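You operate a simulated robot arm through the tools that you are given. There is no shell and no other tool.

Carry out the task below with a simulated robot arm. There is one attempt and no reset: what you move stays moved.

JOB
Run a little soapy water in the sink and wet the orange cloth.
Fine: plug in, soap from the pump; water one to three centimetres deep, tap off; dip the cloth in it, then press it damp on the sponge dish and leave it there; spill nothing. Set down upright: sink plug.

The check looks at the end state, three seconds after you hand in, the way a careful person would. Anything else that was tipped, shoved, dropped, spilled or broken makes it a failure. Flat cloth is picked up by pressing the open fingertips on it (5 to 10 N) and closing them slowly along it; thin cloth reads only 2 to 8 mm in the jaws.

ROBOT AND FRAMES
A 6-joint arm with a two-finger parallel gripper, fixed in place. Base frame: the origin is on the floor under the middle of its stand, x ahead of it, y to its left, z up. Lengths are in mm, angles in degrees, forces in N, time in s.
With the tool pointing down near the work surface it reaches from about 340 to 820 mm from the base axis. Its first joint turns from -166.0 to 166.0 degrees. Payload 3.91 kg.
Tool frame: the origin (TCP) lies between the finger pads and is the grasp point; the fingertips stand 30 mm ahead of it; z points along the fingers, y is the line along which they close. Largest opening 110 mm; finger width 20, thickness 10; the body of the gripper, 48 by 112 mm, starts 55 mm behind the TCP.
Orientation is that of the tool frame in the base frame, as [roll, pitch, yaw] about the fixed x, y, z axes, in that order (R = Rz(yaw) Ry(pitch) Rx(roll)). With the fingers straight down and closing along the base's y, the tool's x points along the base's -x, its y along +y and its z along -z.

CONTROLS
- The arm moves only by the tool servo_tool. Its argument "deltas" is a list of rows, each a list of 7 numbers: the shift along the tool's x, y, z in cm, then the turn, a rotation vector about the tool's x, y, z in degrees, then the gripper command, from -1 (shut) to 1 (fully open), values between in proportion. In form: [[x, y, z, ax, ay, az, grip], ...]. A call has 1 to 20 rows; each row is the pose to reach, as a shift and turn from the pose commanded when the call began, along the tool's axes at that moment. Rows are played at 5 a second. More than 50 mm and 8.6 degrees between two rows, or a gripper value outside its range, and nothing of the call is played. A pose out of reach is approached as far as the arm can. The call stops where the force on the tool passes 50 N (or 10 N more than at its start, if that is more) or the arm is blocked; 0.2 s more then pass. The fingers move at their own pace (about 45 mm/s each) and stop on an object; they squeeze with about 28 N. The grip force told is the motor's: it shows also when the fingers shut on nothing. Time passes only in rows, and 0.2 s behind the last, so rows that repeat a pose let the fingers close. It gives the time, the measured TCP pose, the force on the tool (base axes), the opening and the grip force at its end, in the units of the frame above (readings bear some noise), with the torque about the TCP (base axes, N m) and any sound that the robot's microphone picked up.
- Cameras (640 x 400 px; columns grow to the right, rows downward): "scene" is fixed at [224.6, -653, 1634.5]; the picture's right is [0.83, -0.56, 0.00], its down [-0.45, -0.66, -0.60] and it looks along [0.33, 0.50, -0.80] (base axes); focal length 308 px, centre (320, 200). "wrist" rides on the gripper at [77, 7, -115] in the tool frame; the picture's right is [-0.09, 1.00, 0.00], its down [-0.80, -0.07, -0.59] and it looks along [-0.59, -0.05, 0.80] (tool axes); focal length 270 px, centre (320, 200). There is no depth. A picture from a camera that has moved, and an enlarged one, comes with that camera's place and axes in the base frame and with its lens. The place of the scene camera against the robot may be out by one fixed shift of up to 12 mm in any direction.
- capture(camera): a new picture of that camera. It takes no simulated time.
- slide_trunk(by): slides the trunk up (or, below 0, down) by that many mm; the arm rides with it, the base frame stays. It gives what a move gives, with no picture.
- close_up(camera, box): a new picture of the part [left, top, right, bottom] of that camera's present view, enlarged. It takes no simulated time.
- hand_in(): hands the job in; it is judged then, once.

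Nothing tells you positions but the pictures and the camera data. Unless the task says otherwise, let go and move clear before handing in.

The tools are called after "Call:" as a command line: name --pt "numbers of a row" for each row, then --argument value for the rest, lists and objects as JSON in quotes. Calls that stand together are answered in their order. servo_tool: Moves the arm, as the interface text tells. Its arguments: {"type":"object","properties":{"deltas":{"type":"array"}},"required":["deltas"]} The other tools are called the same way: slide_trunk (by) moves the trunk up or down; capture (camera) takes a picture; close_up (camera, box) takes an enlarged picture of a part of a camera's view; hand_in () hands the job in.

At the start:

```text
time_s: 0.0
ee_pos: [376.4, -231.1, 1293.6]
orientation: [-179.9, -0.1, -179.9]
contact_force: [0.3, 0.3, 0.4]
moment: [0.01, 0.0, 0.0]
gripper_width: 110.1
finger_force: 0.1
trunk travel left (down, up): [-525.0, 85.0]
```

scene: 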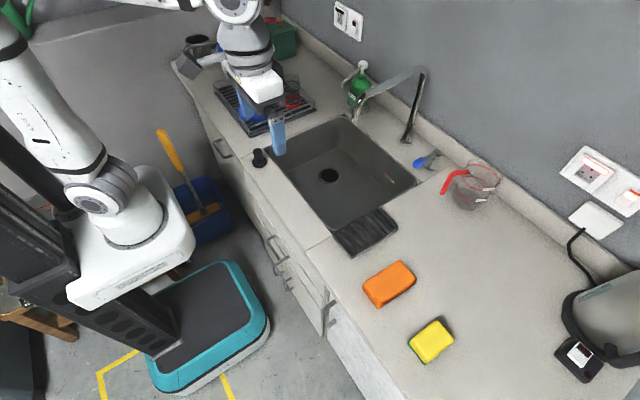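
wrist: 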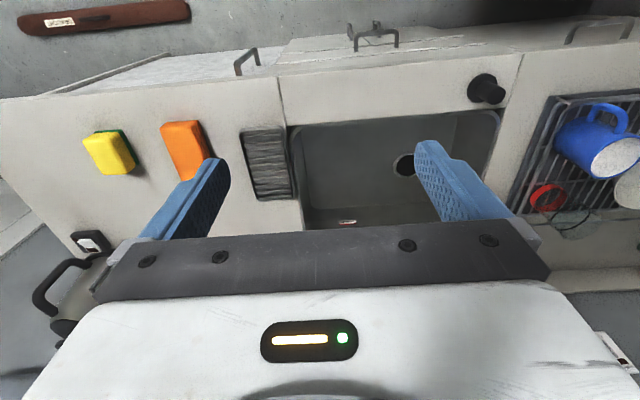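

I see a sink with a drain, a black plug to its left front, a green soap pump behind it, a tap, a ribbed dish at the right end of the sink, an orange cloth or block, and a yellow sponge. I'll take enlarged pictures before moving anything.

Call:
close_up --camera "scene" --box '[230, 50, 450, 190]'

Call:
close_up --camera "scene" --box '[310, 180, 500, 380]'

Call:
close_up --camera "scene" --box '[380, 110, 520, 220]'

Call:
close_up --camera "scene" --box '[170, 10, 330, 180]'

Call:
close_up --camera "wrist" --box '[80, 60, 340, 230]'

```text
2.86 times, centred on (340, 120) of scene
camera zoom: at [224.6, -653.0, 1634.5], right [0.83, -0.56, 0.0], down [-0.45, -0.66, -0.6], along [0.33, 0.5, -0.8], focal length 881 px, centre (263, 429)
```

zoom: 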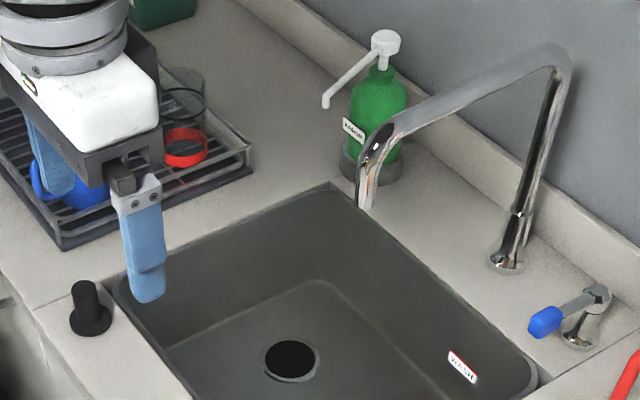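

```text
2.00 times, centred on (405, 280) of scene
camera zoom: at [224.6, -653.0, 1634.5], right [0.83, -0.56, 0.0], down [-0.45, -0.66, -0.6], along [0.33, 0.5, -0.8], focal length 617 px, centre (150, 40)
```

zoom: 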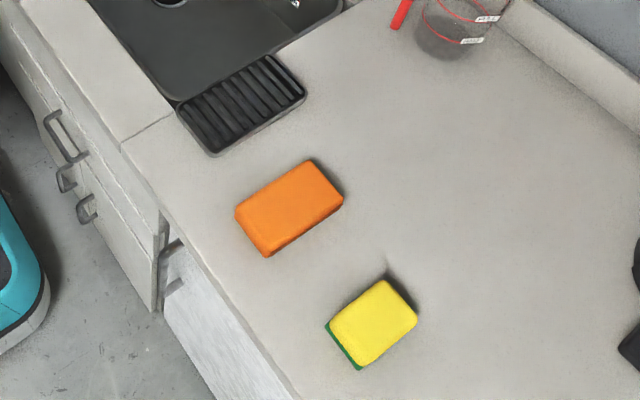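

```text
3.64 times, centred on (450, 165) of scene
camera zoom: at [224.6, -653.0, 1634.5], right [0.83, -0.56, 0.0], down [-0.45, -0.66, -0.6], along [0.33, 0.5, -0.8], focal length 1121 px, centre (-153, 327)
```

zoom: 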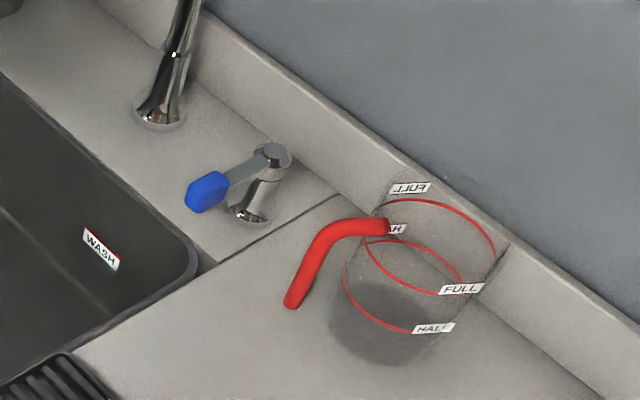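

```text
2.35 times, centred on (250, 95) of scene
camera zoom: at [224.6, -653.0, 1634.5], right [0.83, -0.56, 0.0], down [-0.45, -0.66, -0.6], along [0.33, 0.5, -0.8], focal length 725 px, centre (485, 447)
```

zoom: 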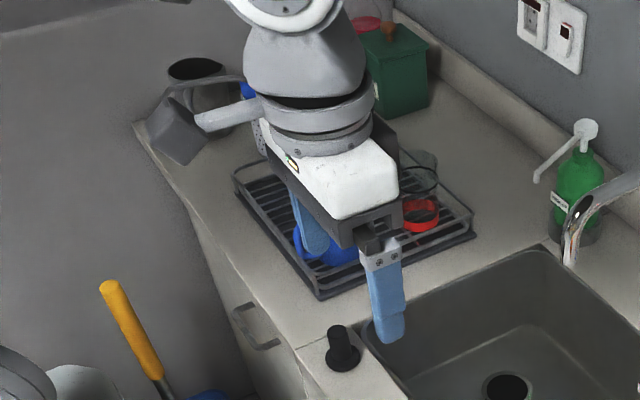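

```text
2.35 times, centred on (210, 145) of wrist
camera zoom: at [298.7, -223.7, 1406.9], right [0.09, 1.0, 0.0], down [0.8, -0.07, 0.59], along [0.59, -0.05, -0.8], focal length 636 px, centre (579, 329)
```

zoom: 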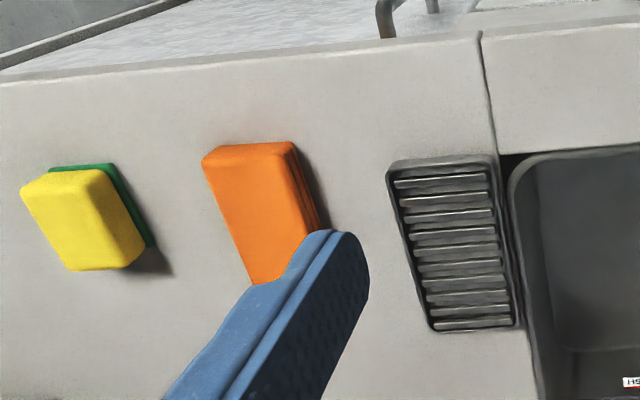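

Rough first estimates: counter top near z 840, sink about x 520–870 and y -280–138, with the pump, tap base and lever behind it near x 885–965. The arm moves over the front of the sink next, high up, so I can view everything from a second place.

Call:
servo_tool --pt "-2.6 2.4 0.7 0 0 0 1" --pt "-5.2 4.8 1.4 0 0 0 1" --pt "-7.8 7.2 2.1 0 0 0 1" --pt "-10.4 9.6 2.8 0 0 0 1" --pt "-13 12 3.5 0 0 0 1" --pt "-15.6 14.4 4.2 0 0 0 1" --pt "-18.2 16.8 4.9 0 0 0 1"

Call:
capture --camera "wrist"

Call:
capture --camera "scene"

```text
time_s: 1.6
ee_pos: [560.8, -62.3, 1241.6]
orientation: [179.9, -0.1, 180.0]
contact_force: [-0.4, 0.0, -0.2]
moment: [0.01, 0.02, -0.02]
gripper_width: 109.7
finger_force: 0.0
trunk travel left (down, up): [-525.0, 85.0]
```

```text
taken
camera wrist: at [481.5, -54.4, 1355.9], right [0.09, 1.0, 0.0], down [0.8, -0.07, 0.59], along [0.59, -0.05, -0.8], focal length 270 px, centre (320, 200)
```

wrist: 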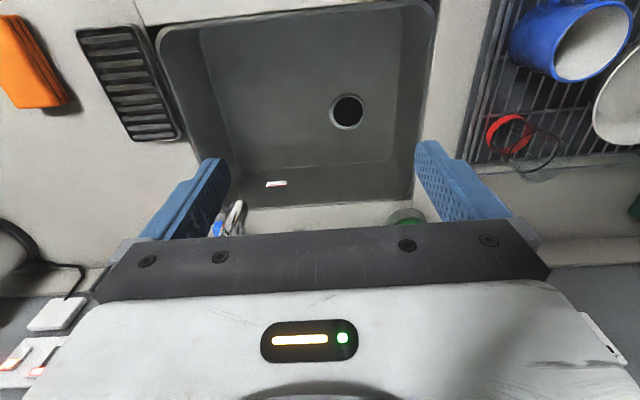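

```text
taken
```

scene: 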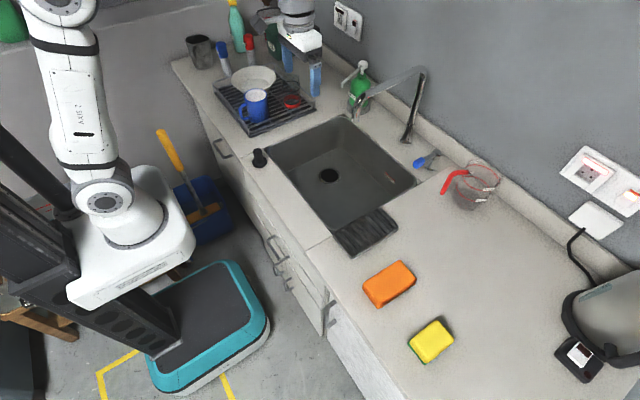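

The drain shows clearly near (700, -8) and the plug stands on the counter left of the sink near (463, 97). I'll enlarge both to compare sizes, then hover over the plug.

Call:
close_up --camera "wrist" --box '[280, 60, 420, 160]'

Call:
close_up --camera "scene" --box '[230, 130, 370, 220]'

Call:
close_up --camera "scene" --box '[320, 40, 460, 180]'

Call:
servo_tool --pt "2.0 3 3 0 0 0 0.2" --pt "4 6 6 0 0 0 0.2" --pt "6 9 9 0 0 0 0.2" --pt "8 12 12 0 0 0 0.2" --pt "10 15.5 15 0 0 0 0.2" --pt "10 15.5 19 0 0 0 0.2"

Call:
capture --camera "wrist"

```text
4.00 times, centred on (350, 110) of wrist
camera zoom: at [481.5, -54.4, 1355.9], right [0.09, 1.0, 0.0], down [0.8, -0.07, 0.59], along [0.59, -0.05, -0.8], focal length 1081 px, centre (200, 560)
```

zoom: 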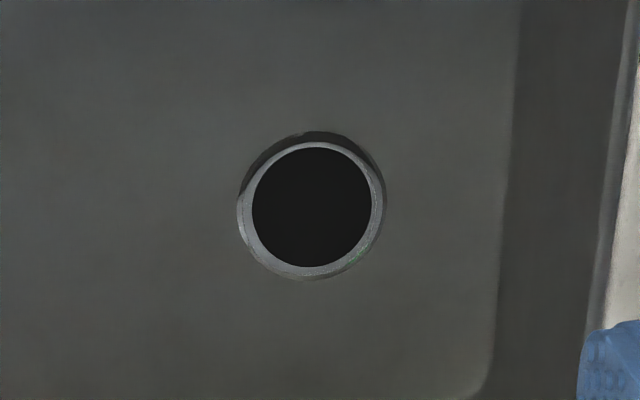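

```text
4.44 times, centred on (300, 175) of scene
camera zoom: at [224.6, -653.0, 1634.5], right [0.83, -0.56, 0.0], down [-0.45, -0.66, -0.6], along [0.33, 0.5, -0.8], focal length 1370 px, centre (409, 311)
```

zoom: 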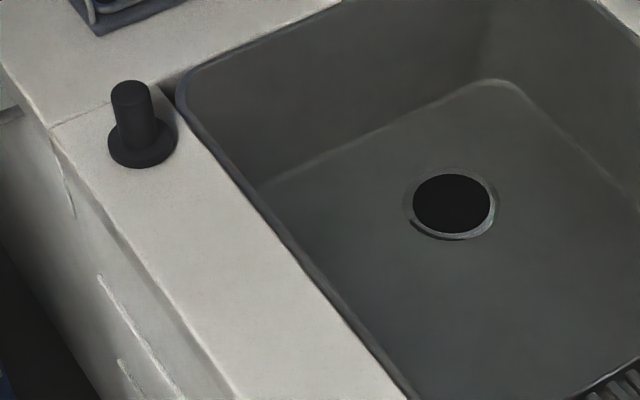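

```text
2.86 times, centred on (390, 110) of scene
camera zoom: at [224.6, -653.0, 1634.5], right [0.83, -0.56, 0.0], down [-0.45, -0.66, -0.6], along [0.33, 0.5, -0.8], focal length 881 px, centre (120, 457)
```

zoom: 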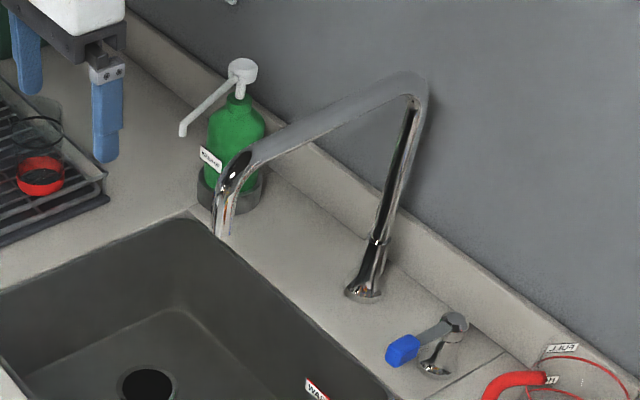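

```text
refused: row 5 steps farther than a row can; nothing moved
```

```text
taken
camera wrist: at [481.5, -54.4, 1355.9], right [0.09, 1.0, 0.0], down [0.8, -0.07, 0.59], along [0.59, -0.05, -0.8], focal length 270 px, centre (320, 200)
```

wrist: 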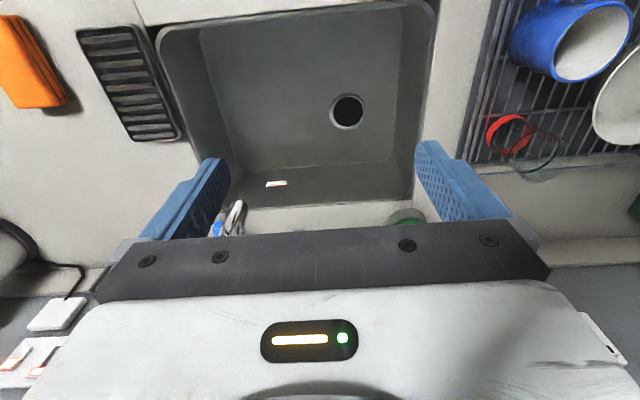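

The plug has a knob about 30 mm wide on a flange about 54 mm wide. The last move was refused because one step was too long, so I'll send the hover over the plug again in smaller steps.

Call:
servo_tool --pt "1.4 2.27 2.7 0 0 0 0.2" --pt "2.8 4.54 5.4 0 0 0 0.2" --pt "4.2 6.8 8.1 0 0 0 0.2" --pt "5.6 9.1 10.8 0 0 0 0.2" --pt "7 11.35 13.5 0 0 0 0.2" --pt "8.4 13.6 16.2 0 0 0 0.2" --pt "9.8 15.9 19 0 0 0 0.2"

Call:
capture --camera "wrist"

Call:
capture --camera "scene"

```text
time_s: 3.2
ee_pos: [460.6, 96.3, 1053.7]
orientation: [-180.0, 0.0, -179.9]
contact_force: [1.1, 0.7, -0.2]
moment: [-0.01, -0.02, 0.02]
gripper_width: 65.8
finger_force: 0.1
trunk travel left (down, up): [-525.0, 85.0]
```

```text
taken
camera wrist: at [382.3, 104.0, 1167.1], right [0.09, 1.0, 0.0], down [0.8, -0.07, 0.59], along [0.59, -0.05, -0.8], focal length 270 px, centre (320, 200)
```

wrist: 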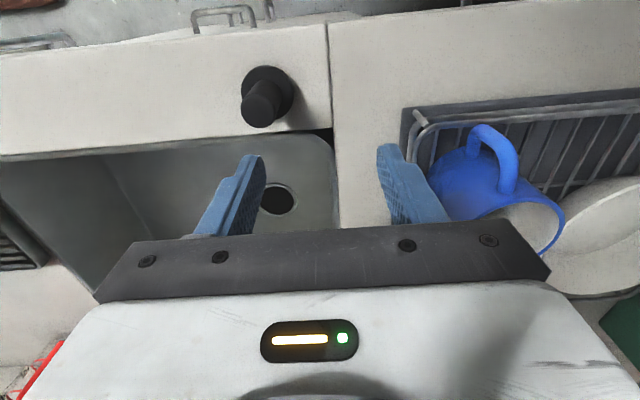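

```text
taken
```

scene: 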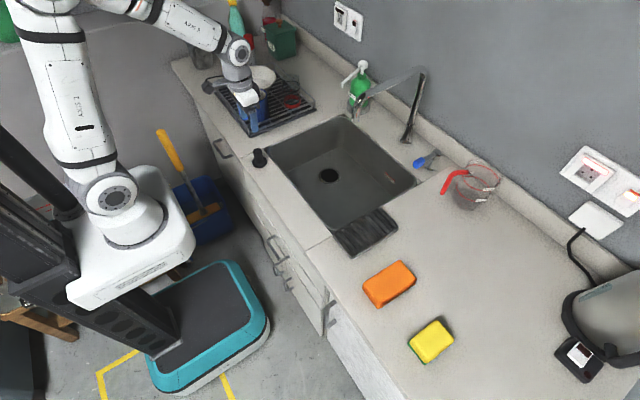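

The two wrist views put the plug nearer (446, 48), with the counter top around z 895, higher than I first thought. I'll enlarge this view to pin it down.

Call:
close_up --camera "wrist" --box '[210, 50, 330, 150]'

Call:
close_up --camera "wrist" --box '[240, 160, 340, 230]'

```text
4.00 times, centred on (270, 100) of wrist
camera zoom: at [382.3, 104.0, 1167.1], right [0.09, 1.0, 0.0], down [0.8, -0.07, 0.59], along [0.59, -0.05, -0.8], focal length 1081 px, centre (520, 600)
```

zoom: 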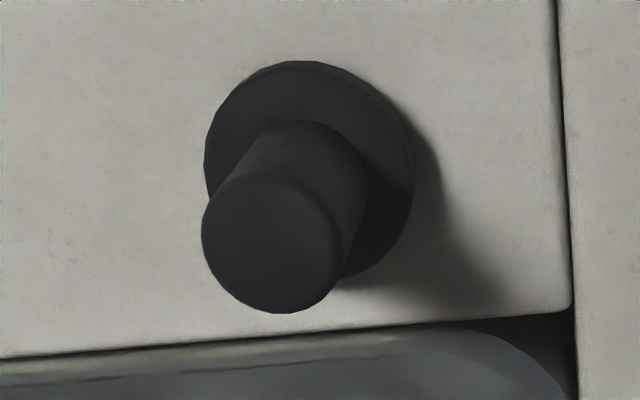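

```text
5.71 times, centred on (290, 195) of wrist
camera zoom: at [382.3, 104.0, 1167.1], right [0.09, 1.0, 0.0], down [0.8, -0.07, 0.59], along [0.59, -0.05, -0.8], focal length 1544 px, centre (491, 229)
```

zoom: 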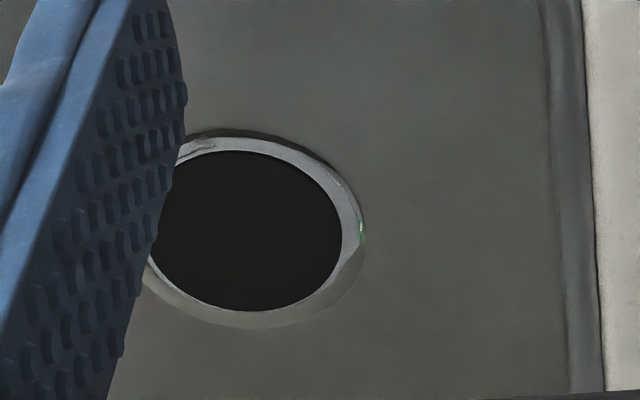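

Call:
servo_tool --pt "0.5 -2 1 0 0 0 0.2" --pt "1.1 -4.8 2.4 0 0 0 0.2"

Call:
close_up --camera "wrist" --box '[220, 40, 420, 165]'

```text
time_s: 3.8
ee_pos: [451.3, 46.4, 1029.0]
orientation: [180.0, 0.0, -180.0]
contact_force: [-0.4, -0.5, 0.1]
moment: [-0.02, 0.01, -0.01]
gripper_width: 65.8
finger_force: 0.0
trunk travel left (down, up): [-525.0, 85.0]
```

```text
3.20 times, centred on (320, 102) of wrist
camera zoom: at [372.9, 54.3, 1143.1], right [0.09, 1.0, 0.0], down [0.8, -0.07, 0.59], along [0.59, -0.05, -0.8], focal length 865 px, centre (320, 512)
```

zoom: 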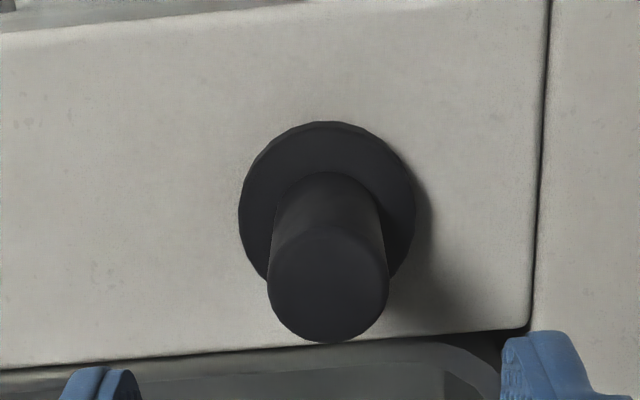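

The plug is now fixed at (446, 50), its knob top at z 960 and the counter at about z 900; the drain centre is about (695, -8) at z 729. Before carrying the plug I want to know where the tap spout, pump and lever are, so I'll rise and tilt the tool forward for a look.

Call:
servo_tool --pt "0 0 -5 0 0 0 0.2" --pt "0 -2 -8 0 -6 0 0.2" --pt "0 -4 -11 0 -12 0 0.2" --pt "0 -6 -14 0 -18 0 0.2" --pt "0 -9 -17 0 -24 0 0.2" --pt "0 -12.6 -18 0 -31 0 0.2" --pt "0 -12.6 -18 0 -38 0 0.2" --pt "0 -12.6 -18 0 -38 0 0.2"

Call:
capture --camera "wrist"

```text
time_s: 5.6
ee_pos: [449.6, -76.6, 1210.5]
orientation: [-179.9, 38.1, -179.9]
contact_force: [-0.2, 0.0, -0.2]
moment: [0.03, -0.01, -0.01]
gripper_width: 65.9
finger_force: 0.0
trunk travel left (down, up): [-525.0, 85.0]
```

```text
taken
camera wrist: at [315.9, -69.7, 1252.9], right [0.07, 1.0, 0.05], down [0.26, -0.07, 0.96], along [0.96, -0.05, -0.27], focal length 270 px, centre (320, 200)
```

wrist: 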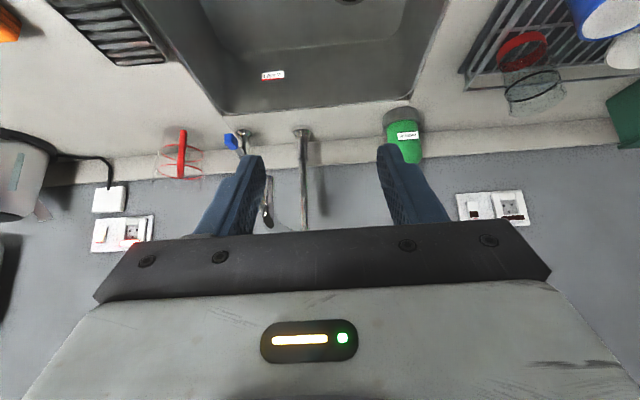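

Call:
close_up --camera "wrist" --box '[210, 100, 350, 240]'

Call:
close_up --camera "wrist" --box '[360, 90, 450, 180]'

```text
2.86 times, centred on (280, 170) of wrist
camera zoom: at [315.9, -69.7, 1252.9], right [0.07, 1.0, 0.05], down [0.26, -0.07, 0.96], along [0.96, -0.05, -0.27], focal length 772 px, centre (434, 286)
```

zoom: 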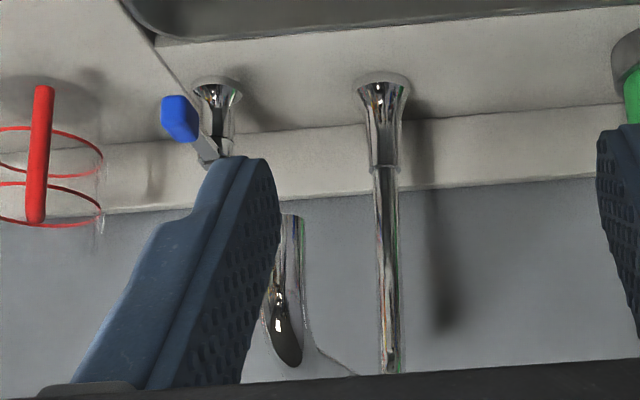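

```text
4.44 times, centred on (405, 135) of wrist
camera zoom: at [315.9, -69.7, 1252.9], right [0.07, 1.0, 0.05], down [0.26, -0.07, 0.96], along [0.96, -0.05, -0.27], focal length 1201 px, centre (-58, 489)
```

zoom: 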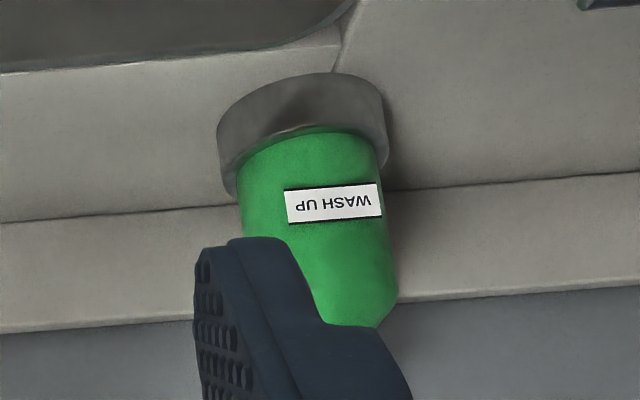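

The lever, riser, spout tip and pump are all visible. Triangulating, the spout outlet is near (665, -156, 1114) above the sink, and the tilt rotates the way I expected. I'll check the arm's shape in the scene picture for clearance to the spout.

Call:
close_up --camera "scene" --box '[0, 0, 450, 280]'

```text
1.42 times, centred on (225, 140) of scene
camera zoom: at [224.6, -653.0, 1634.5], right [0.83, -0.56, 0.0], down [-0.45, -0.66, -0.6], along [0.33, 0.5, -0.8], focal length 438 px, centre (455, 285)
```

zoom: 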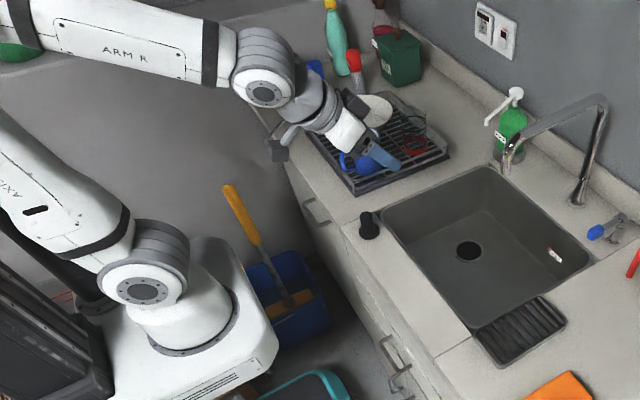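

Clearance looks good, since the forearm runs above and in line with the gripper. I'll level the tool back over the plug and then check alignment again.

Call:
servo_tool --pt "0 2.5 0 0 7.6 0 0.2" --pt "0 5 0 0 15.2 0 0.2" --pt "0 7.5 0 0 22.8 0 0.2" --pt "0 10 0 0 30.4 0 0.2" --pt "0 12.66 0 0 38 0 0.2" --pt "3 12.66 3.5 0 38 0 0.2" --pt "6 12.66 7 0 38 0 0.2" --pt "9 12.66 10.5 0 38 0 0.2" --pt "12 12.66 14.3 0 38 0 0.2" --pt "12 12.66 14.3 0 38 0 0.2"

Call:
close_up --camera "wrist" --box '[220, 40, 420, 200]'

```text
time_s: 7.8
ee_pos: [439.6, 47.1, 1022.2]
orientation: [180.0, 0.0, 180.0]
contact_force: [-0.1, -0.5, 0.3]
moment: [0.02, -0.02, -0.02]
gripper_width: 66.1
finger_force: 0.1
trunk travel left (down, up): [-525.0, 85.0]
```

```text
2.50 times, centred on (320, 120) of wrist
camera zoom: at [361.3, 55.3, 1136.3], right [0.09, 1.0, 0.0], down [0.8, -0.07, 0.59], along [0.59, -0.05, -0.8], focal length 676 px, centre (320, 400)
```

zoom: 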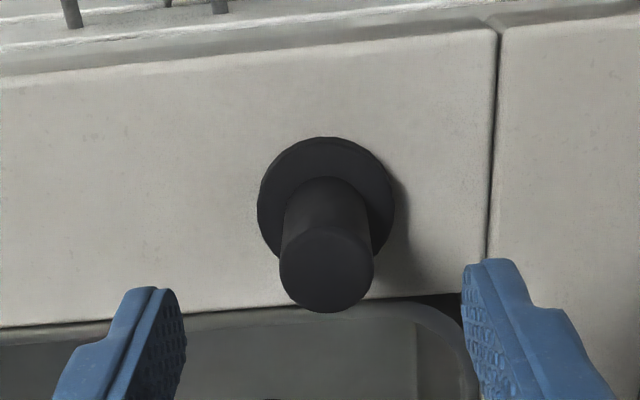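

Call:
servo_tool --pt "-0.6 0.26 1 0 0 0 0.2" --pt "-0.6 0.26 4 0 0 0 0.2" --pt "-0.6 0.26 6.5 0 0 0 0.2" --pt "-0.6 0.26 7.7 0 0 0 0.2" --pt "-0.6 0.26 7.7 0 0 0 0.2"

Call:
capture --camera "wrist"

Call:
close_up --camera "scene" --box '[200, 80, 340, 200]'

```text
time_s: 9.0
ee_pos: [449.3, 51.8, 944.6]
orientation: [-179.9, 0.1, -179.9]
contact_force: [0.7, 0.8, 0.3]
moment: [0.01, 0.0, -0.01]
gripper_width: 66.2
finger_force: 0.0
trunk travel left (down, up): [-525.0, 85.0]
```

```text
taken
camera wrist: at [369.5, 58.9, 1058.7], right [0.09, 1.0, 0.0], down [0.8, -0.07, 0.59], along [0.59, -0.05, -0.8], focal length 270 px, centre (320, 200)
```

wrist: 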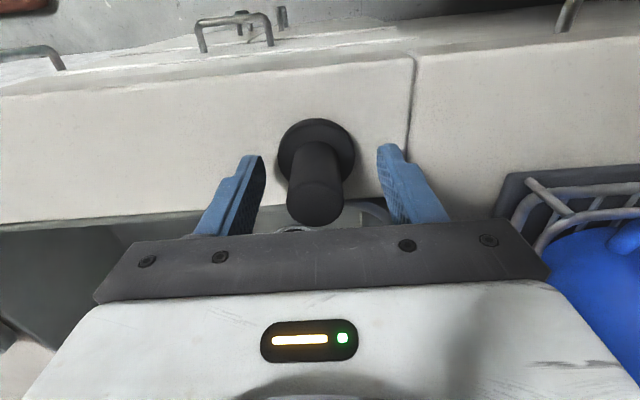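

```text
3.33 times, centred on (270, 140) of scene
camera zoom: at [224.6, -653.0, 1634.5], right [0.83, -0.56, 0.0], down [-0.45, -0.66, -0.6], along [0.33, 0.5, -0.8], focal length 1028 px, centre (487, 400)
```

zoom: 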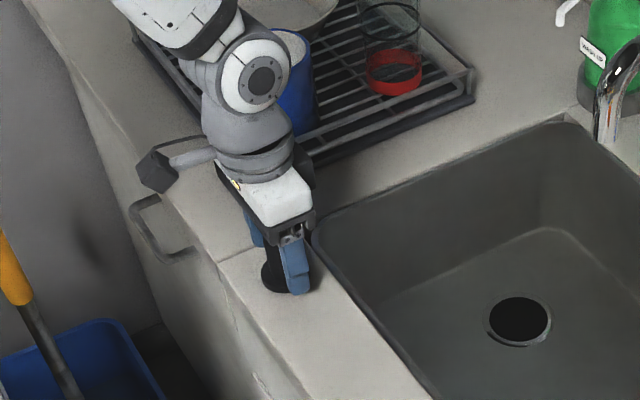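

The knob stands between the fingers. I'll close gently and lift.

Call:
servo_tool --pt "0 0 0 0 0 0 -0.2" --pt "0 0 0 0 0 0 -0.4" --pt "0 0 0 0 0 0 -0.6" --pt "0 0 0 0 0 0 -1" --pt "0 0 0 0 0 0 -1" --pt "0 0 0 0 0 0 -1"

Call:
capture --camera "wrist"

```text
time_s: 10.4
ee_pos: [447.6, 51.0, 944.9]
orientation: [179.9, 0.0, 180.0]
contact_force: [-0.4, 1.3, 0.3]
moment: [-0.04, -0.02, -0.02]
gripper_width: 26.3
finger_force: 28.1
trunk travel left (down, up): [-525.0, 85.0]
```

```text
taken
camera wrist: at [369.5, 58.9, 1058.9], right [0.09, 1.0, 0.0], down [0.8, -0.07, 0.59], along [0.59, -0.05, -0.8], focal length 270 px, centre (320, 200)
```

wrist: 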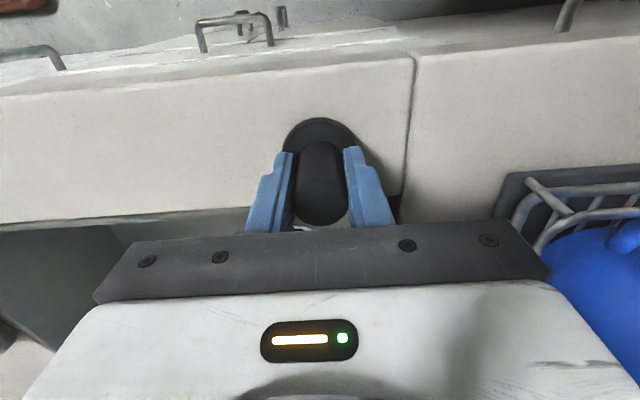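

Grip holds at 26 mm. I'll lift clear and carry it above the drain, staying above the rim.

Call:
servo_tool --pt "0 0 -2.5 0 0 0 -1" --pt "0 0 -5.5 0 0 0 -1" --pt "-3.5 -1 -5.5 0 0 0 -1" --pt "-7 -2 -5.5 0 0 0 -1" --pt "-10.5 -3 -5.5 0 0 0 -1" --pt "-14 -4 -5.5 0 0 0 -1" --pt "-17.5 -5 -5.5 0 0 0 -1" --pt "-21.2 -5.9 -5.5 0 0 0 -1" --pt "-21.2 -5.9 -5.5 0 0 0 -1"

Call:
capture --camera "wrist"

Call:
close_up --camera "wrist" --box '[240, 50, 400, 230]'

Call:
capture --camera "scene"

```text
time_s: 12.4
ee_pos: [662.9, -8.3, 1002.5]
orientation: [-179.9, 0.0, -179.9]
contact_force: [-0.4, 0.1, 0.1]
moment: [0.01, -0.01, -0.01]
gripper_width: 26.7
finger_force: 27.9
trunk travel left (down, up): [-525.0, 85.0]
```

```text
taken
camera wrist: at [584.1, -1.2, 1115.0], right [0.09, 1.0, 0.0], down [0.8, -0.07, 0.59], along [0.59, -0.05, -0.8], focal length 270 px, centre (320, 200)
```

wrist: 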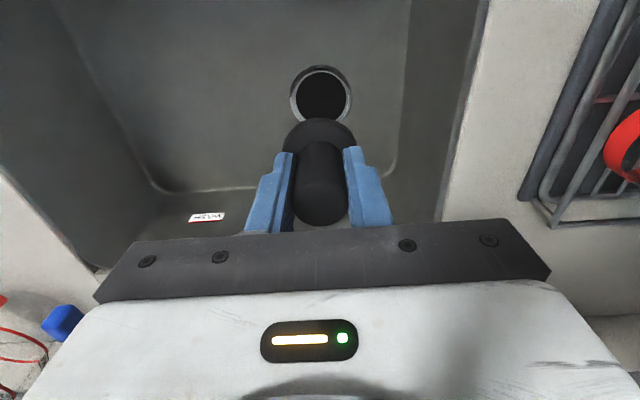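

```text
2.22 times, centred on (320, 140) of wrist
camera zoom: at [584.1, -1.2, 1115.0], right [0.09, 1.0, 0.0], down [0.8, -0.07, 0.59], along [0.59, -0.05, -0.8], focal length 601 px, centre (320, 333)
```

zoom: 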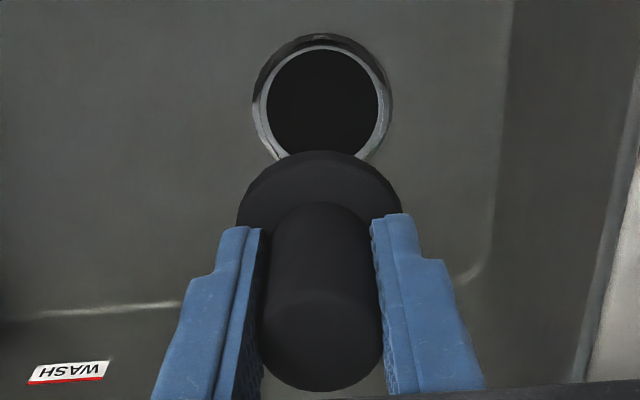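

```text
taken
```

scene: 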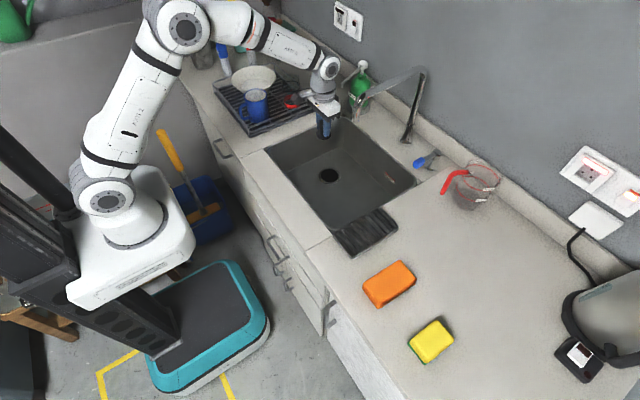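

The drain shows just in front of the held plug; my estimate of its centre is (691, -9) at about z 735. I'll lower part way over it and look again.

Call:
servo_tool --pt "-1.5 0 0 0 0 0 -1" --pt "-2.9 0 2 0 0 0 -1" --pt "-2.9 0 5.5 0 0 0 -1" --pt "-2.9 0 9 0 0 0 -1" --pt "-2.9 0 12.5 0 0 0 -1" --pt "-2.9 0 15 0 0 0 -1" --pt "-2.9 0 15 0 0 0 -1"

Call:
close_up --camera "wrist" --box '[240, 50, 400, 230]'

Call:
close_up --camera "scene" --box '[240, 60, 420, 220]'

```text
time_s: 14.0
ee_pos: [691.5, -8.8, 852.0]
orientation: [180.0, 0.0, 180.0]
contact_force: [0.1, -0.7, 0.0]
moment: [0.0, -0.02, -0.02]
gripper_width: 26.2
finger_force: 28.3
trunk travel left (down, up): [-525.0, 85.0]
```

```text
2.22 times, centred on (320, 140) of wrist
camera zoom: at [614.0, -1.5, 965.0], right [0.09, 1.0, 0.0], down [0.8, -0.07, 0.59], along [0.59, -0.05, -0.8], focal length 601 px, centre (320, 333)
```

zoom: 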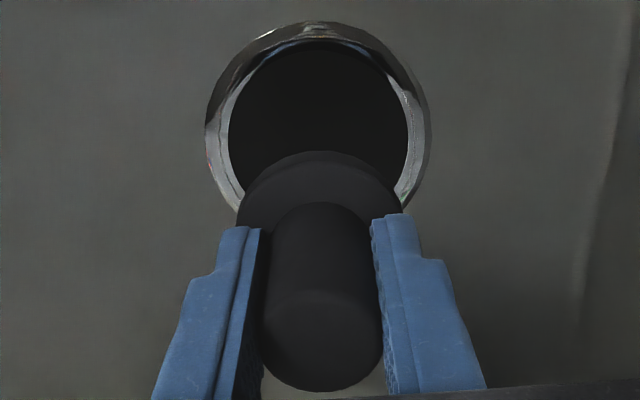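

```text
2.50 times, centred on (330, 140) of scene
camera zoom: at [224.6, -653.0, 1634.5], right [0.83, -0.56, 0.0], down [-0.45, -0.66, -0.6], along [0.33, 0.5, -0.8], focal length 771 px, centre (295, 350)
```

zoom: 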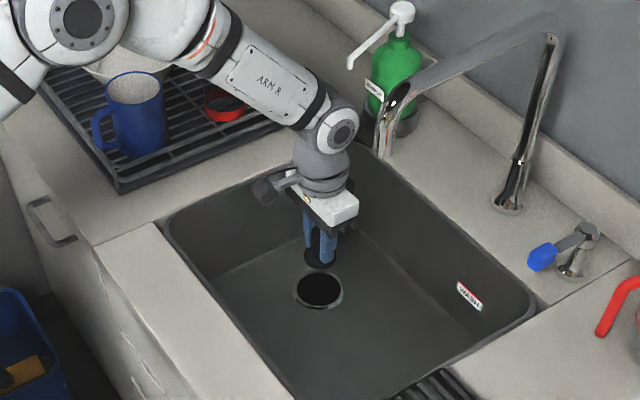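

The plug is centred over the drain as far as I can tell. I'll lower to just above it, then feel down in small steps.

Call:
servo_tool --pt "0 0 2 0 0 0 -1" --pt "0 0 4 0 0 0 -1" --pt "0 0 5.5 0 0 0 -1" --pt "0 0 5.5 0 0 0 -1"

Call:
close_up --camera "wrist" --box '[240, 50, 400, 230]'

Call:
close_up --camera "scene" --box '[270, 110, 370, 210]'

```text
time_s: 15.0
ee_pos: [688.8, -7.2, 797.5]
orientation: [180.0, -0.1, 180.0]
contact_force: [-0.2, 0.4, -0.4]
moment: [0.0, 0.01, 0.02]
gripper_width: 26.3
finger_force: 28.3
trunk travel left (down, up): [-525.0, 85.0]
```

```text
2.22 times, centred on (320, 140) of wrist
camera zoom: at [610.5, 0.2, 912.0], right [0.09, 1.0, 0.0], down [0.8, -0.07, 0.59], along [0.59, -0.05, -0.8], focal length 601 px, centre (320, 333)
```

zoom: 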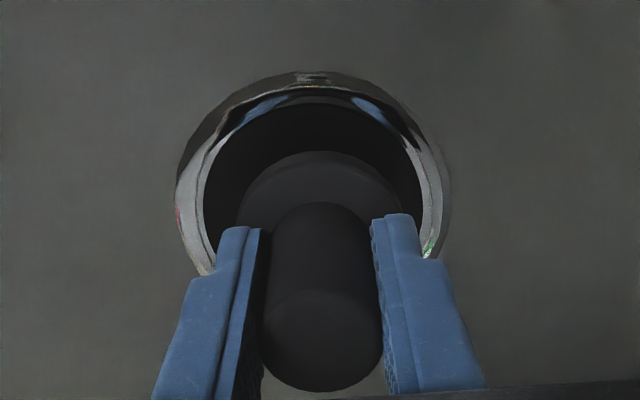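

```text
4.00 times, centred on (320, 160) of scene
camera zoom: at [224.6, -653.0, 1634.5], right [0.83, -0.56, 0.0], down [-0.45, -0.66, -0.6], along [0.33, 0.5, -0.8], focal length 1233 px, centre (320, 360)
```

zoom: 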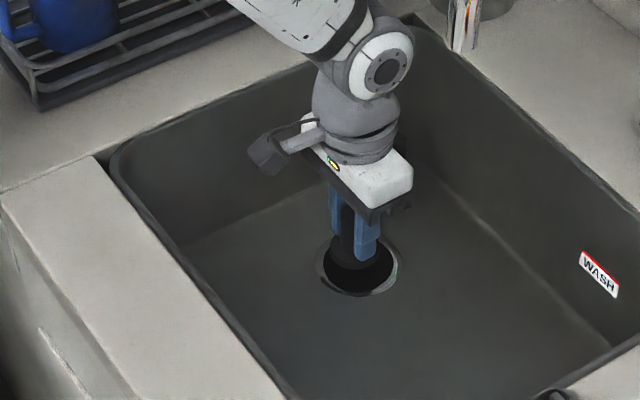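

The plug is within a few millimetres of the drain centre; it needs about 4 mm more in x and 2 mm less in y. I'll shift and feel downward slowly.

Call:
servo_tool --pt "-0.4 -0.2 0 0 0 0 -1" --pt "-0.4 -0.2 0.5 0 0 0 -1" --pt "-0.4 -0.2 1 0 0 0 -1" --pt "-0.4 -0.2 1.3 0 0 0 -1" --pt "-0.4 -0.2 1.5 0 0 0 -1"

Call:
close_up --camera "wrist" --box '[240, 50, 400, 230]'

```text
time_s: 16.2
ee_pos: [694.5, -9.9, 785.5]
orientation: [180.0, 0.2, 180.0]
contact_force: [-5.5, -1.4, 19.7]
moment: [-0.02, 0.26, -0.03]
gripper_width: 26.8
finger_force: 28.1
trunk travel left (down, up): [-525.0, 85.0]
```

```text
2.22 times, centred on (320, 140) of wrist
camera zoom: at [615.4, -2.7, 898.4], right [0.09, 1.0, 0.0], down [0.8, -0.07, 0.6], along [0.6, -0.05, -0.8], focal length 601 px, centre (320, 333)
```

zoom: 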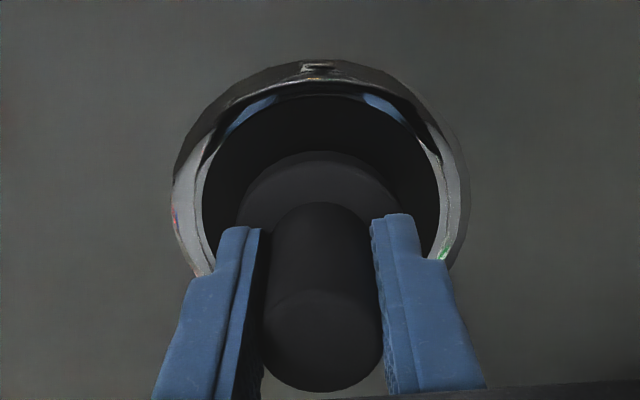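

Contact came at TCP z 785.5 with about 20 N, centred under the plug. I'll ease off the pressure, open the fingers slowly, and rise a little to see how it sits.

Call:
servo_tool --pt "0 0 -0.2 0 0 0 -1" --pt "0 0 -0.2 0 0 0 -0.4" --pt "0 0 -0.2 0 0 0 -0.2" --pt "0 0 -0.2 0 0 0 0.1" --pt "0 0 -0.2 0 0 0 0.2"

Call:
capture --camera "wrist"

Call:
close_up --camera "wrist" --box '[220, 50, 420, 230]'

```text
time_s: 17.4
ee_pos: [694.6, -11.5, 782.9]
orientation: [180.0, 0.0, 180.0]
contact_force: [0.0, -0.4, 0.2]
moment: [-0.01, -0.02, -0.01]
gripper_width: 66.1
finger_force: 0.1
trunk travel left (down, up): [-525.0, 85.0]
```

```text
taken
camera wrist: at [616.3, -3.1, 896.8], right [0.09, 1.0, 0.0], down [0.8, -0.07, 0.59], along [0.59, -0.05, -0.8], focal length 270 px, centre (320, 200)
```

wrist: 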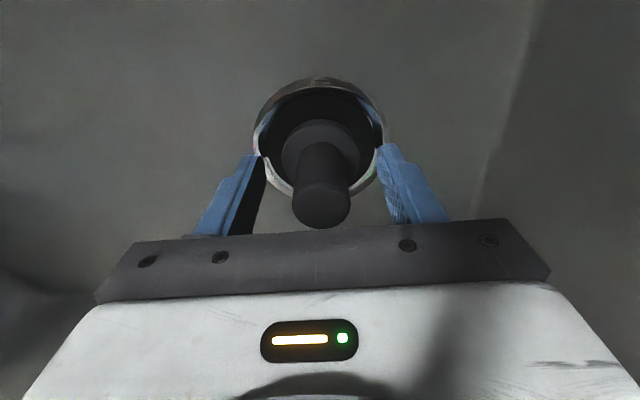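

```text
2.22 times, centred on (320, 140) of wrist
camera zoom: at [616.3, -3.1, 896.8], right [0.09, 1.0, 0.0], down [0.8, -0.07, 0.59], along [0.59, -0.05, -0.8], focal length 601 px, centre (320, 333)
```

zoom: 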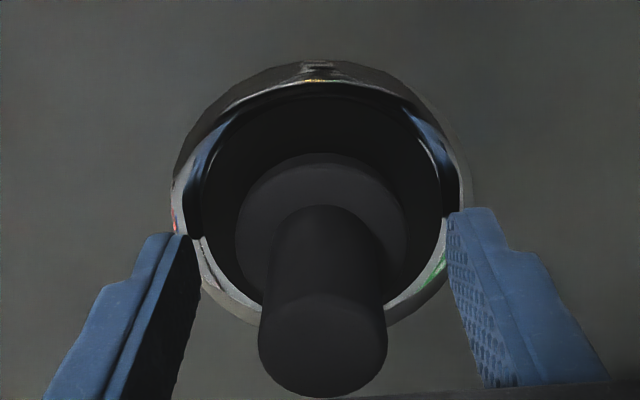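

The plug stands free in the middle of the ring. I'll rise straight up and look down on it from higher to check it sits central and upright.

Call:
servo_tool --pt "0 0 -2 0 0 0 0.2" --pt "0 0 -6 0 0 0 0.2" --pt "0 0 -10 0 0 0 0.2" --pt "0 0 -14 0 0 0 0.2" --pt "2 0 -18 0 0 0 0.2" --pt "4 0 -22 0 0 0 0.2" --pt "4 0 -22 0 0 0 0.2"

Call:
close_up --camera "wrist" --box '[270, 40, 390, 140]'

Call:
close_up --camera "scene" --box '[290, 140, 370, 210]'

```text
time_s: 19.0
ee_pos: [656.7, -8.5, 1004.3]
orientation: [-180.0, 0.0, 180.0]
contact_force: [0.4, -0.3, 0.3]
moment: [-0.02, 0.02, 0.01]
gripper_width: 65.8
finger_force: 0.1
trunk travel left (down, up): [-525.0, 85.0]
```

```text
4.00 times, centred on (330, 90) of wrist
camera zoom: at [576.8, -1.6, 1118.5], right [0.09, 1.0, 0.0], down [0.8, -0.07, 0.59], along [0.59, -0.05, -0.8], focal length 1081 px, centre (280, 640)
```

zoom: 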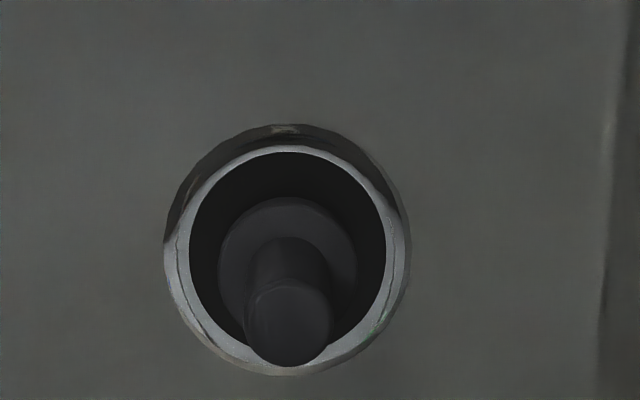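

```text
5.71 times, centred on (330, 175) of scene
camera zoom: at [224.6, -653.0, 1634.5], right [0.83, -0.56, 0.0], down [-0.45, -0.66, -0.6], along [0.33, 0.5, -0.8], focal length 1762 px, centre (263, 343)
```

zoom: 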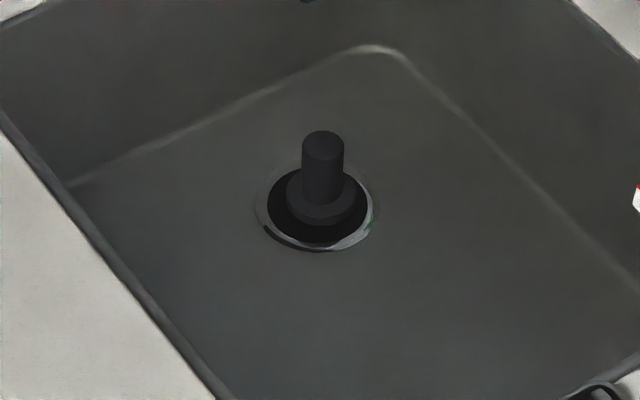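

The plug stands upright inside the ring, but it may sit a few millimetres off centre or not fully down. I'll enlarge it as far as possible from both cameras.

Call:
close_up --camera "scene" --box '[320, 150, 360, 180]'

Call:
close_up --camera "wrist" --box '[300, 65, 344, 93]'

```text
13.33 times, centred on (340, 165) of scene
camera zoom: at [224.6, -653.0, 1634.5], right [0.83, -0.56, 0.0], down [-0.45, -0.66, -0.6], along [0.33, 0.5, -0.8], focal length 4111 px, centre (53, 667)
```

zoom: 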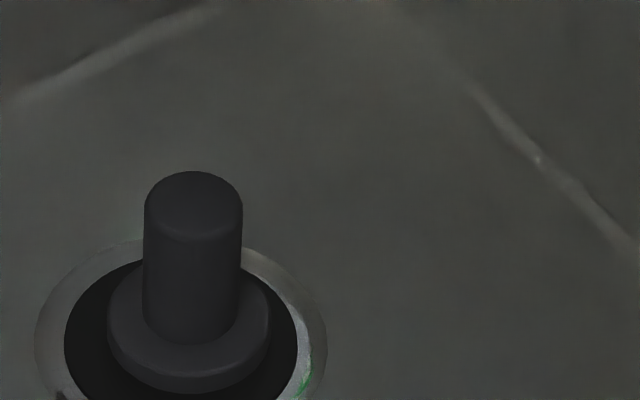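

```text
14.29 times, centred on (322, 79) of wrist
camera zoom: at [576.8, -1.6, 1118.5], right [0.09, 1.0, 0.0], down [0.8, -0.07, 0.59], along [0.59, -0.05, -0.8], focal length 3861 px, centre (291, 1929)
```

zoom: 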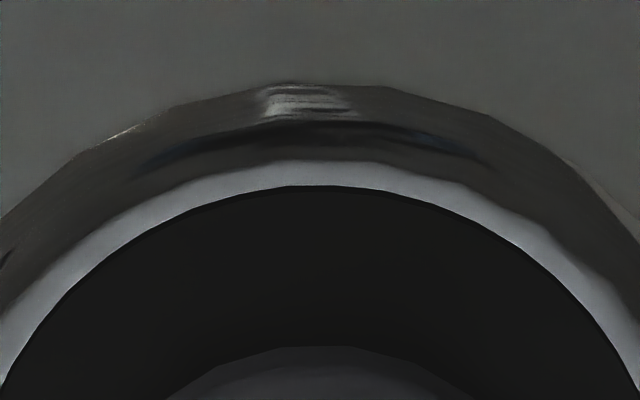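

Call:
close_up --camera "scene" --box '[315, 156, 351, 192]'

Call:
close_up --camera "wrist" --box '[285, 65, 357, 140]'

```text
11.11 times, centred on (333, 174) of scene
camera zoom: at [224.6, -653.0, 1634.5], right [0.83, -0.56, 0.0], down [-0.45, -0.66, -0.6], along [0.33, 0.5, -0.8], focal length 3426 px, centre (176, 489)
```

zoom: 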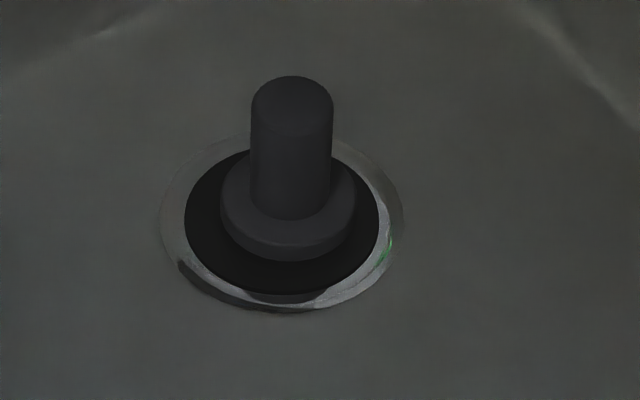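

```text
5.33 times, centred on (321, 102) of wrist
camera zoom: at [576.8, -1.6, 1118.5], right [0.09, 1.0, 0.0], down [0.8, -0.07, 0.59], along [0.59, -0.05, -0.8], focal length 1442 px, centre (315, 720)
```

zoom: 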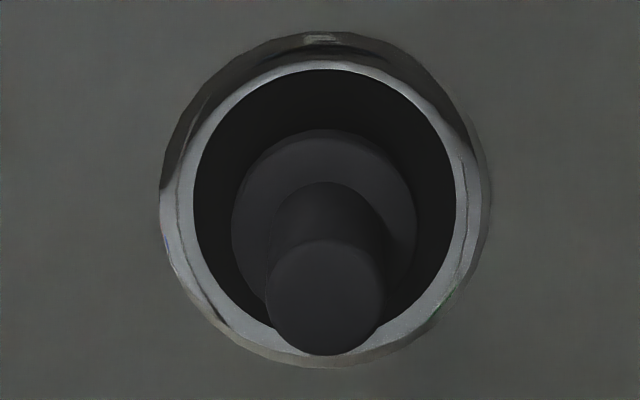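

Both enlargements show the plug upright with its flange about 2 mm off centre and a few millimetres above the black disc. I'll regrasp it, nudge it toward the centre under light pressure, and feel whether it drops further.

Call:
servo_tool --pt "-2 0 4 0 0 0 0.2" --pt "-4 0 8 0 0 0 0.2" --pt "-4 0 12 0 0 0 0.2" --pt "-4 0 16 0 0 0 0.2" --pt "-4 0 20 0 0 0 0.2" --pt "-4 0 22 0 0 0 0.2" --pt "-4 0 22 0 0 0 -0.2" --pt "-4 0 22 0 0 0 -0.4" --pt "-4 0 22 0 0 0 -1" --pt "-4 0 22 0 0 0 -1" --pt "-4 0 22 0 0 0 -1"

Call:
servo_tool --pt "0.1 0 0.1 0 0 0 -1" --pt "0.2 0 0.2 0 0 0 -1" --pt "0.2 0 0.2 0 0 0 -1"

Call:
servo_tool --pt "0.1 0 0.1 0 0 0 -1" --pt "0.2 0 0.2 0 0 0 -1" --pt "0.2 0 0.2 0 0 0 -1"

```text
time_s: 21.4
ee_pos: [694.1, -8.6, 785.3]
orientation: [180.0, -0.1, 180.0]
contact_force: [0.5, 0.7, 0.1]
moment: [-0.01, 0.01, 0.03]
gripper_width: 26.4
finger_force: 28.1
trunk travel left (down, up): [-525.0, 85.0]
```

```text
time_s: 22.2
ee_pos: [694.0, -9.2, 783.7]
orientation: [179.9, 0.3, -179.9]
contact_force: [6.9, 2.6, 19.4]
moment: [0.1, -0.17, 0.0]
gripper_width: 26.6
finger_force: 28.1
trunk travel left (down, up): [-525.0, 85.0]
```

```text
time_s: 23.0
ee_pos: [692.3, -9.2, 784.2]
orientation: [-179.9, 0.7, 180.0]
contact_force: [15.9, 1.4, 40.3]
moment: [0.08, -0.37, -0.01]
gripper_width: 26.4
finger_force: 28.0
trunk travel left (down, up): [-525.0, 85.0]
```

It is firmly on a hard flat seat and does not drop further. I'll lift it a hair, set it about 2 mm nearer the centre, and let go.

Call:
servo_tool --pt "-0.1 0 -0.3 0 0 0 -1" --pt "-0.2 0 -0.6 0 0 0 -1" --pt "-0.2 0 -0.6 0 0 0 -1"

Call:
close_up --camera "wrist" --box '[230, 60, 410, 230]'

Call:
close_up --camera "scene" --box '[310, 150, 350, 190]'

```text
time_s: 23.8
ee_pos: [692.6, -8.5, 783.6]
orientation: [-179.9, -0.1, 180.0]
contact_force: [10.1, 0.6, 15.4]
moment: [0.04, -0.46, 0.01]
gripper_width: 27.0
finger_force: 28.3
trunk travel left (down, up): [-525.0, 85.0]
```

```text
2.35 times, centred on (320, 145) of wrist
camera zoom: at [613.5, -1.6, 898.3], right [0.09, 1.0, 0.0], down [0.8, -0.07, 0.59], along [0.59, -0.05, -0.8], focal length 636 px, centre (320, 329)
```

zoom: 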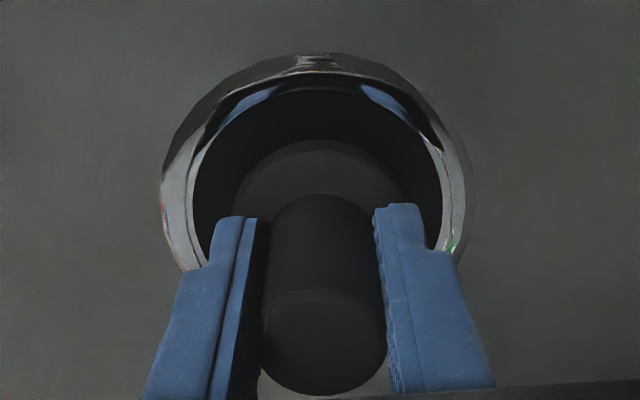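

```text
10.00 times, centred on (330, 170) of scene
camera zoom: at [224.6, -653.0, 1634.5], right [0.83, -0.56, 0.0], down [-0.45, -0.66, -0.6], along [0.33, 0.5, -0.8], focal length 3083 px, centre (220, 500)
```

zoom: 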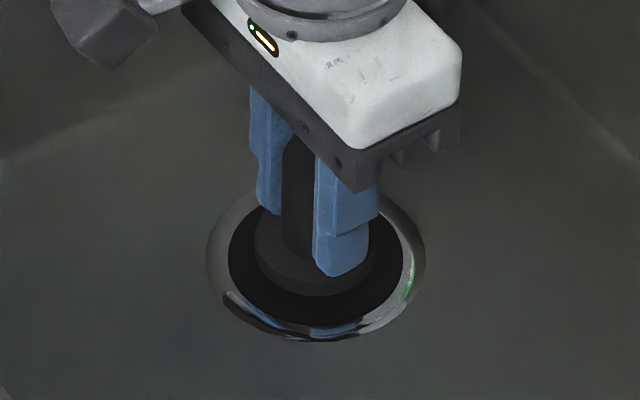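

Call:
servo_tool --pt "0 0 -0.2 0 0 0 -1" --pt "0 0 -0.4 0 0 0 -1" --pt "0 0 -0.4 0 0 0 -1"

```text
time_s: 24.6
ee_pos: [692.1, -10.1, 787.9]
orientation: [180.0, -0.1, 180.0]
contact_force: [0.4, 0.1, -1.1]
moment: [0.01, -0.03, 0.04]
gripper_width: 26.8
finger_force: 28.1
trunk travel left (down, up): [-525.0, 85.0]
```

Call:
servo_tool --pt "0 0 0.1 0 0 0 -1" --pt "0 0 0.2 0 0 0 -1" --pt "0 0 0.2 0 0 0 -1"

Call:
close_up --camera "wrist" --box '[230, 60, 410, 230]'

```text
time_s: 25.4
ee_pos: [694.3, -8.4, 786.6]
orientation: [180.0, 0.0, 179.9]
contact_force: [-0.8, 0.3, 0.0]
moment: [-0.04, 0.02, -0.01]
gripper_width: 26.2
finger_force: 28.7
trunk travel left (down, up): [-525.0, 85.0]
```

```text
2.35 times, centred on (320, 145) of wrist
camera zoom: at [615.0, -2.0, 901.3], right [0.09, 1.0, 0.0], down [0.8, -0.07, 0.59], along [0.59, -0.05, -0.8], focal length 636 px, centre (320, 329)
```

zoom: 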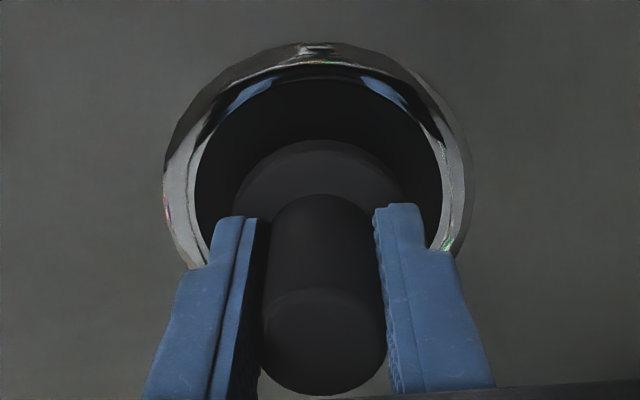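

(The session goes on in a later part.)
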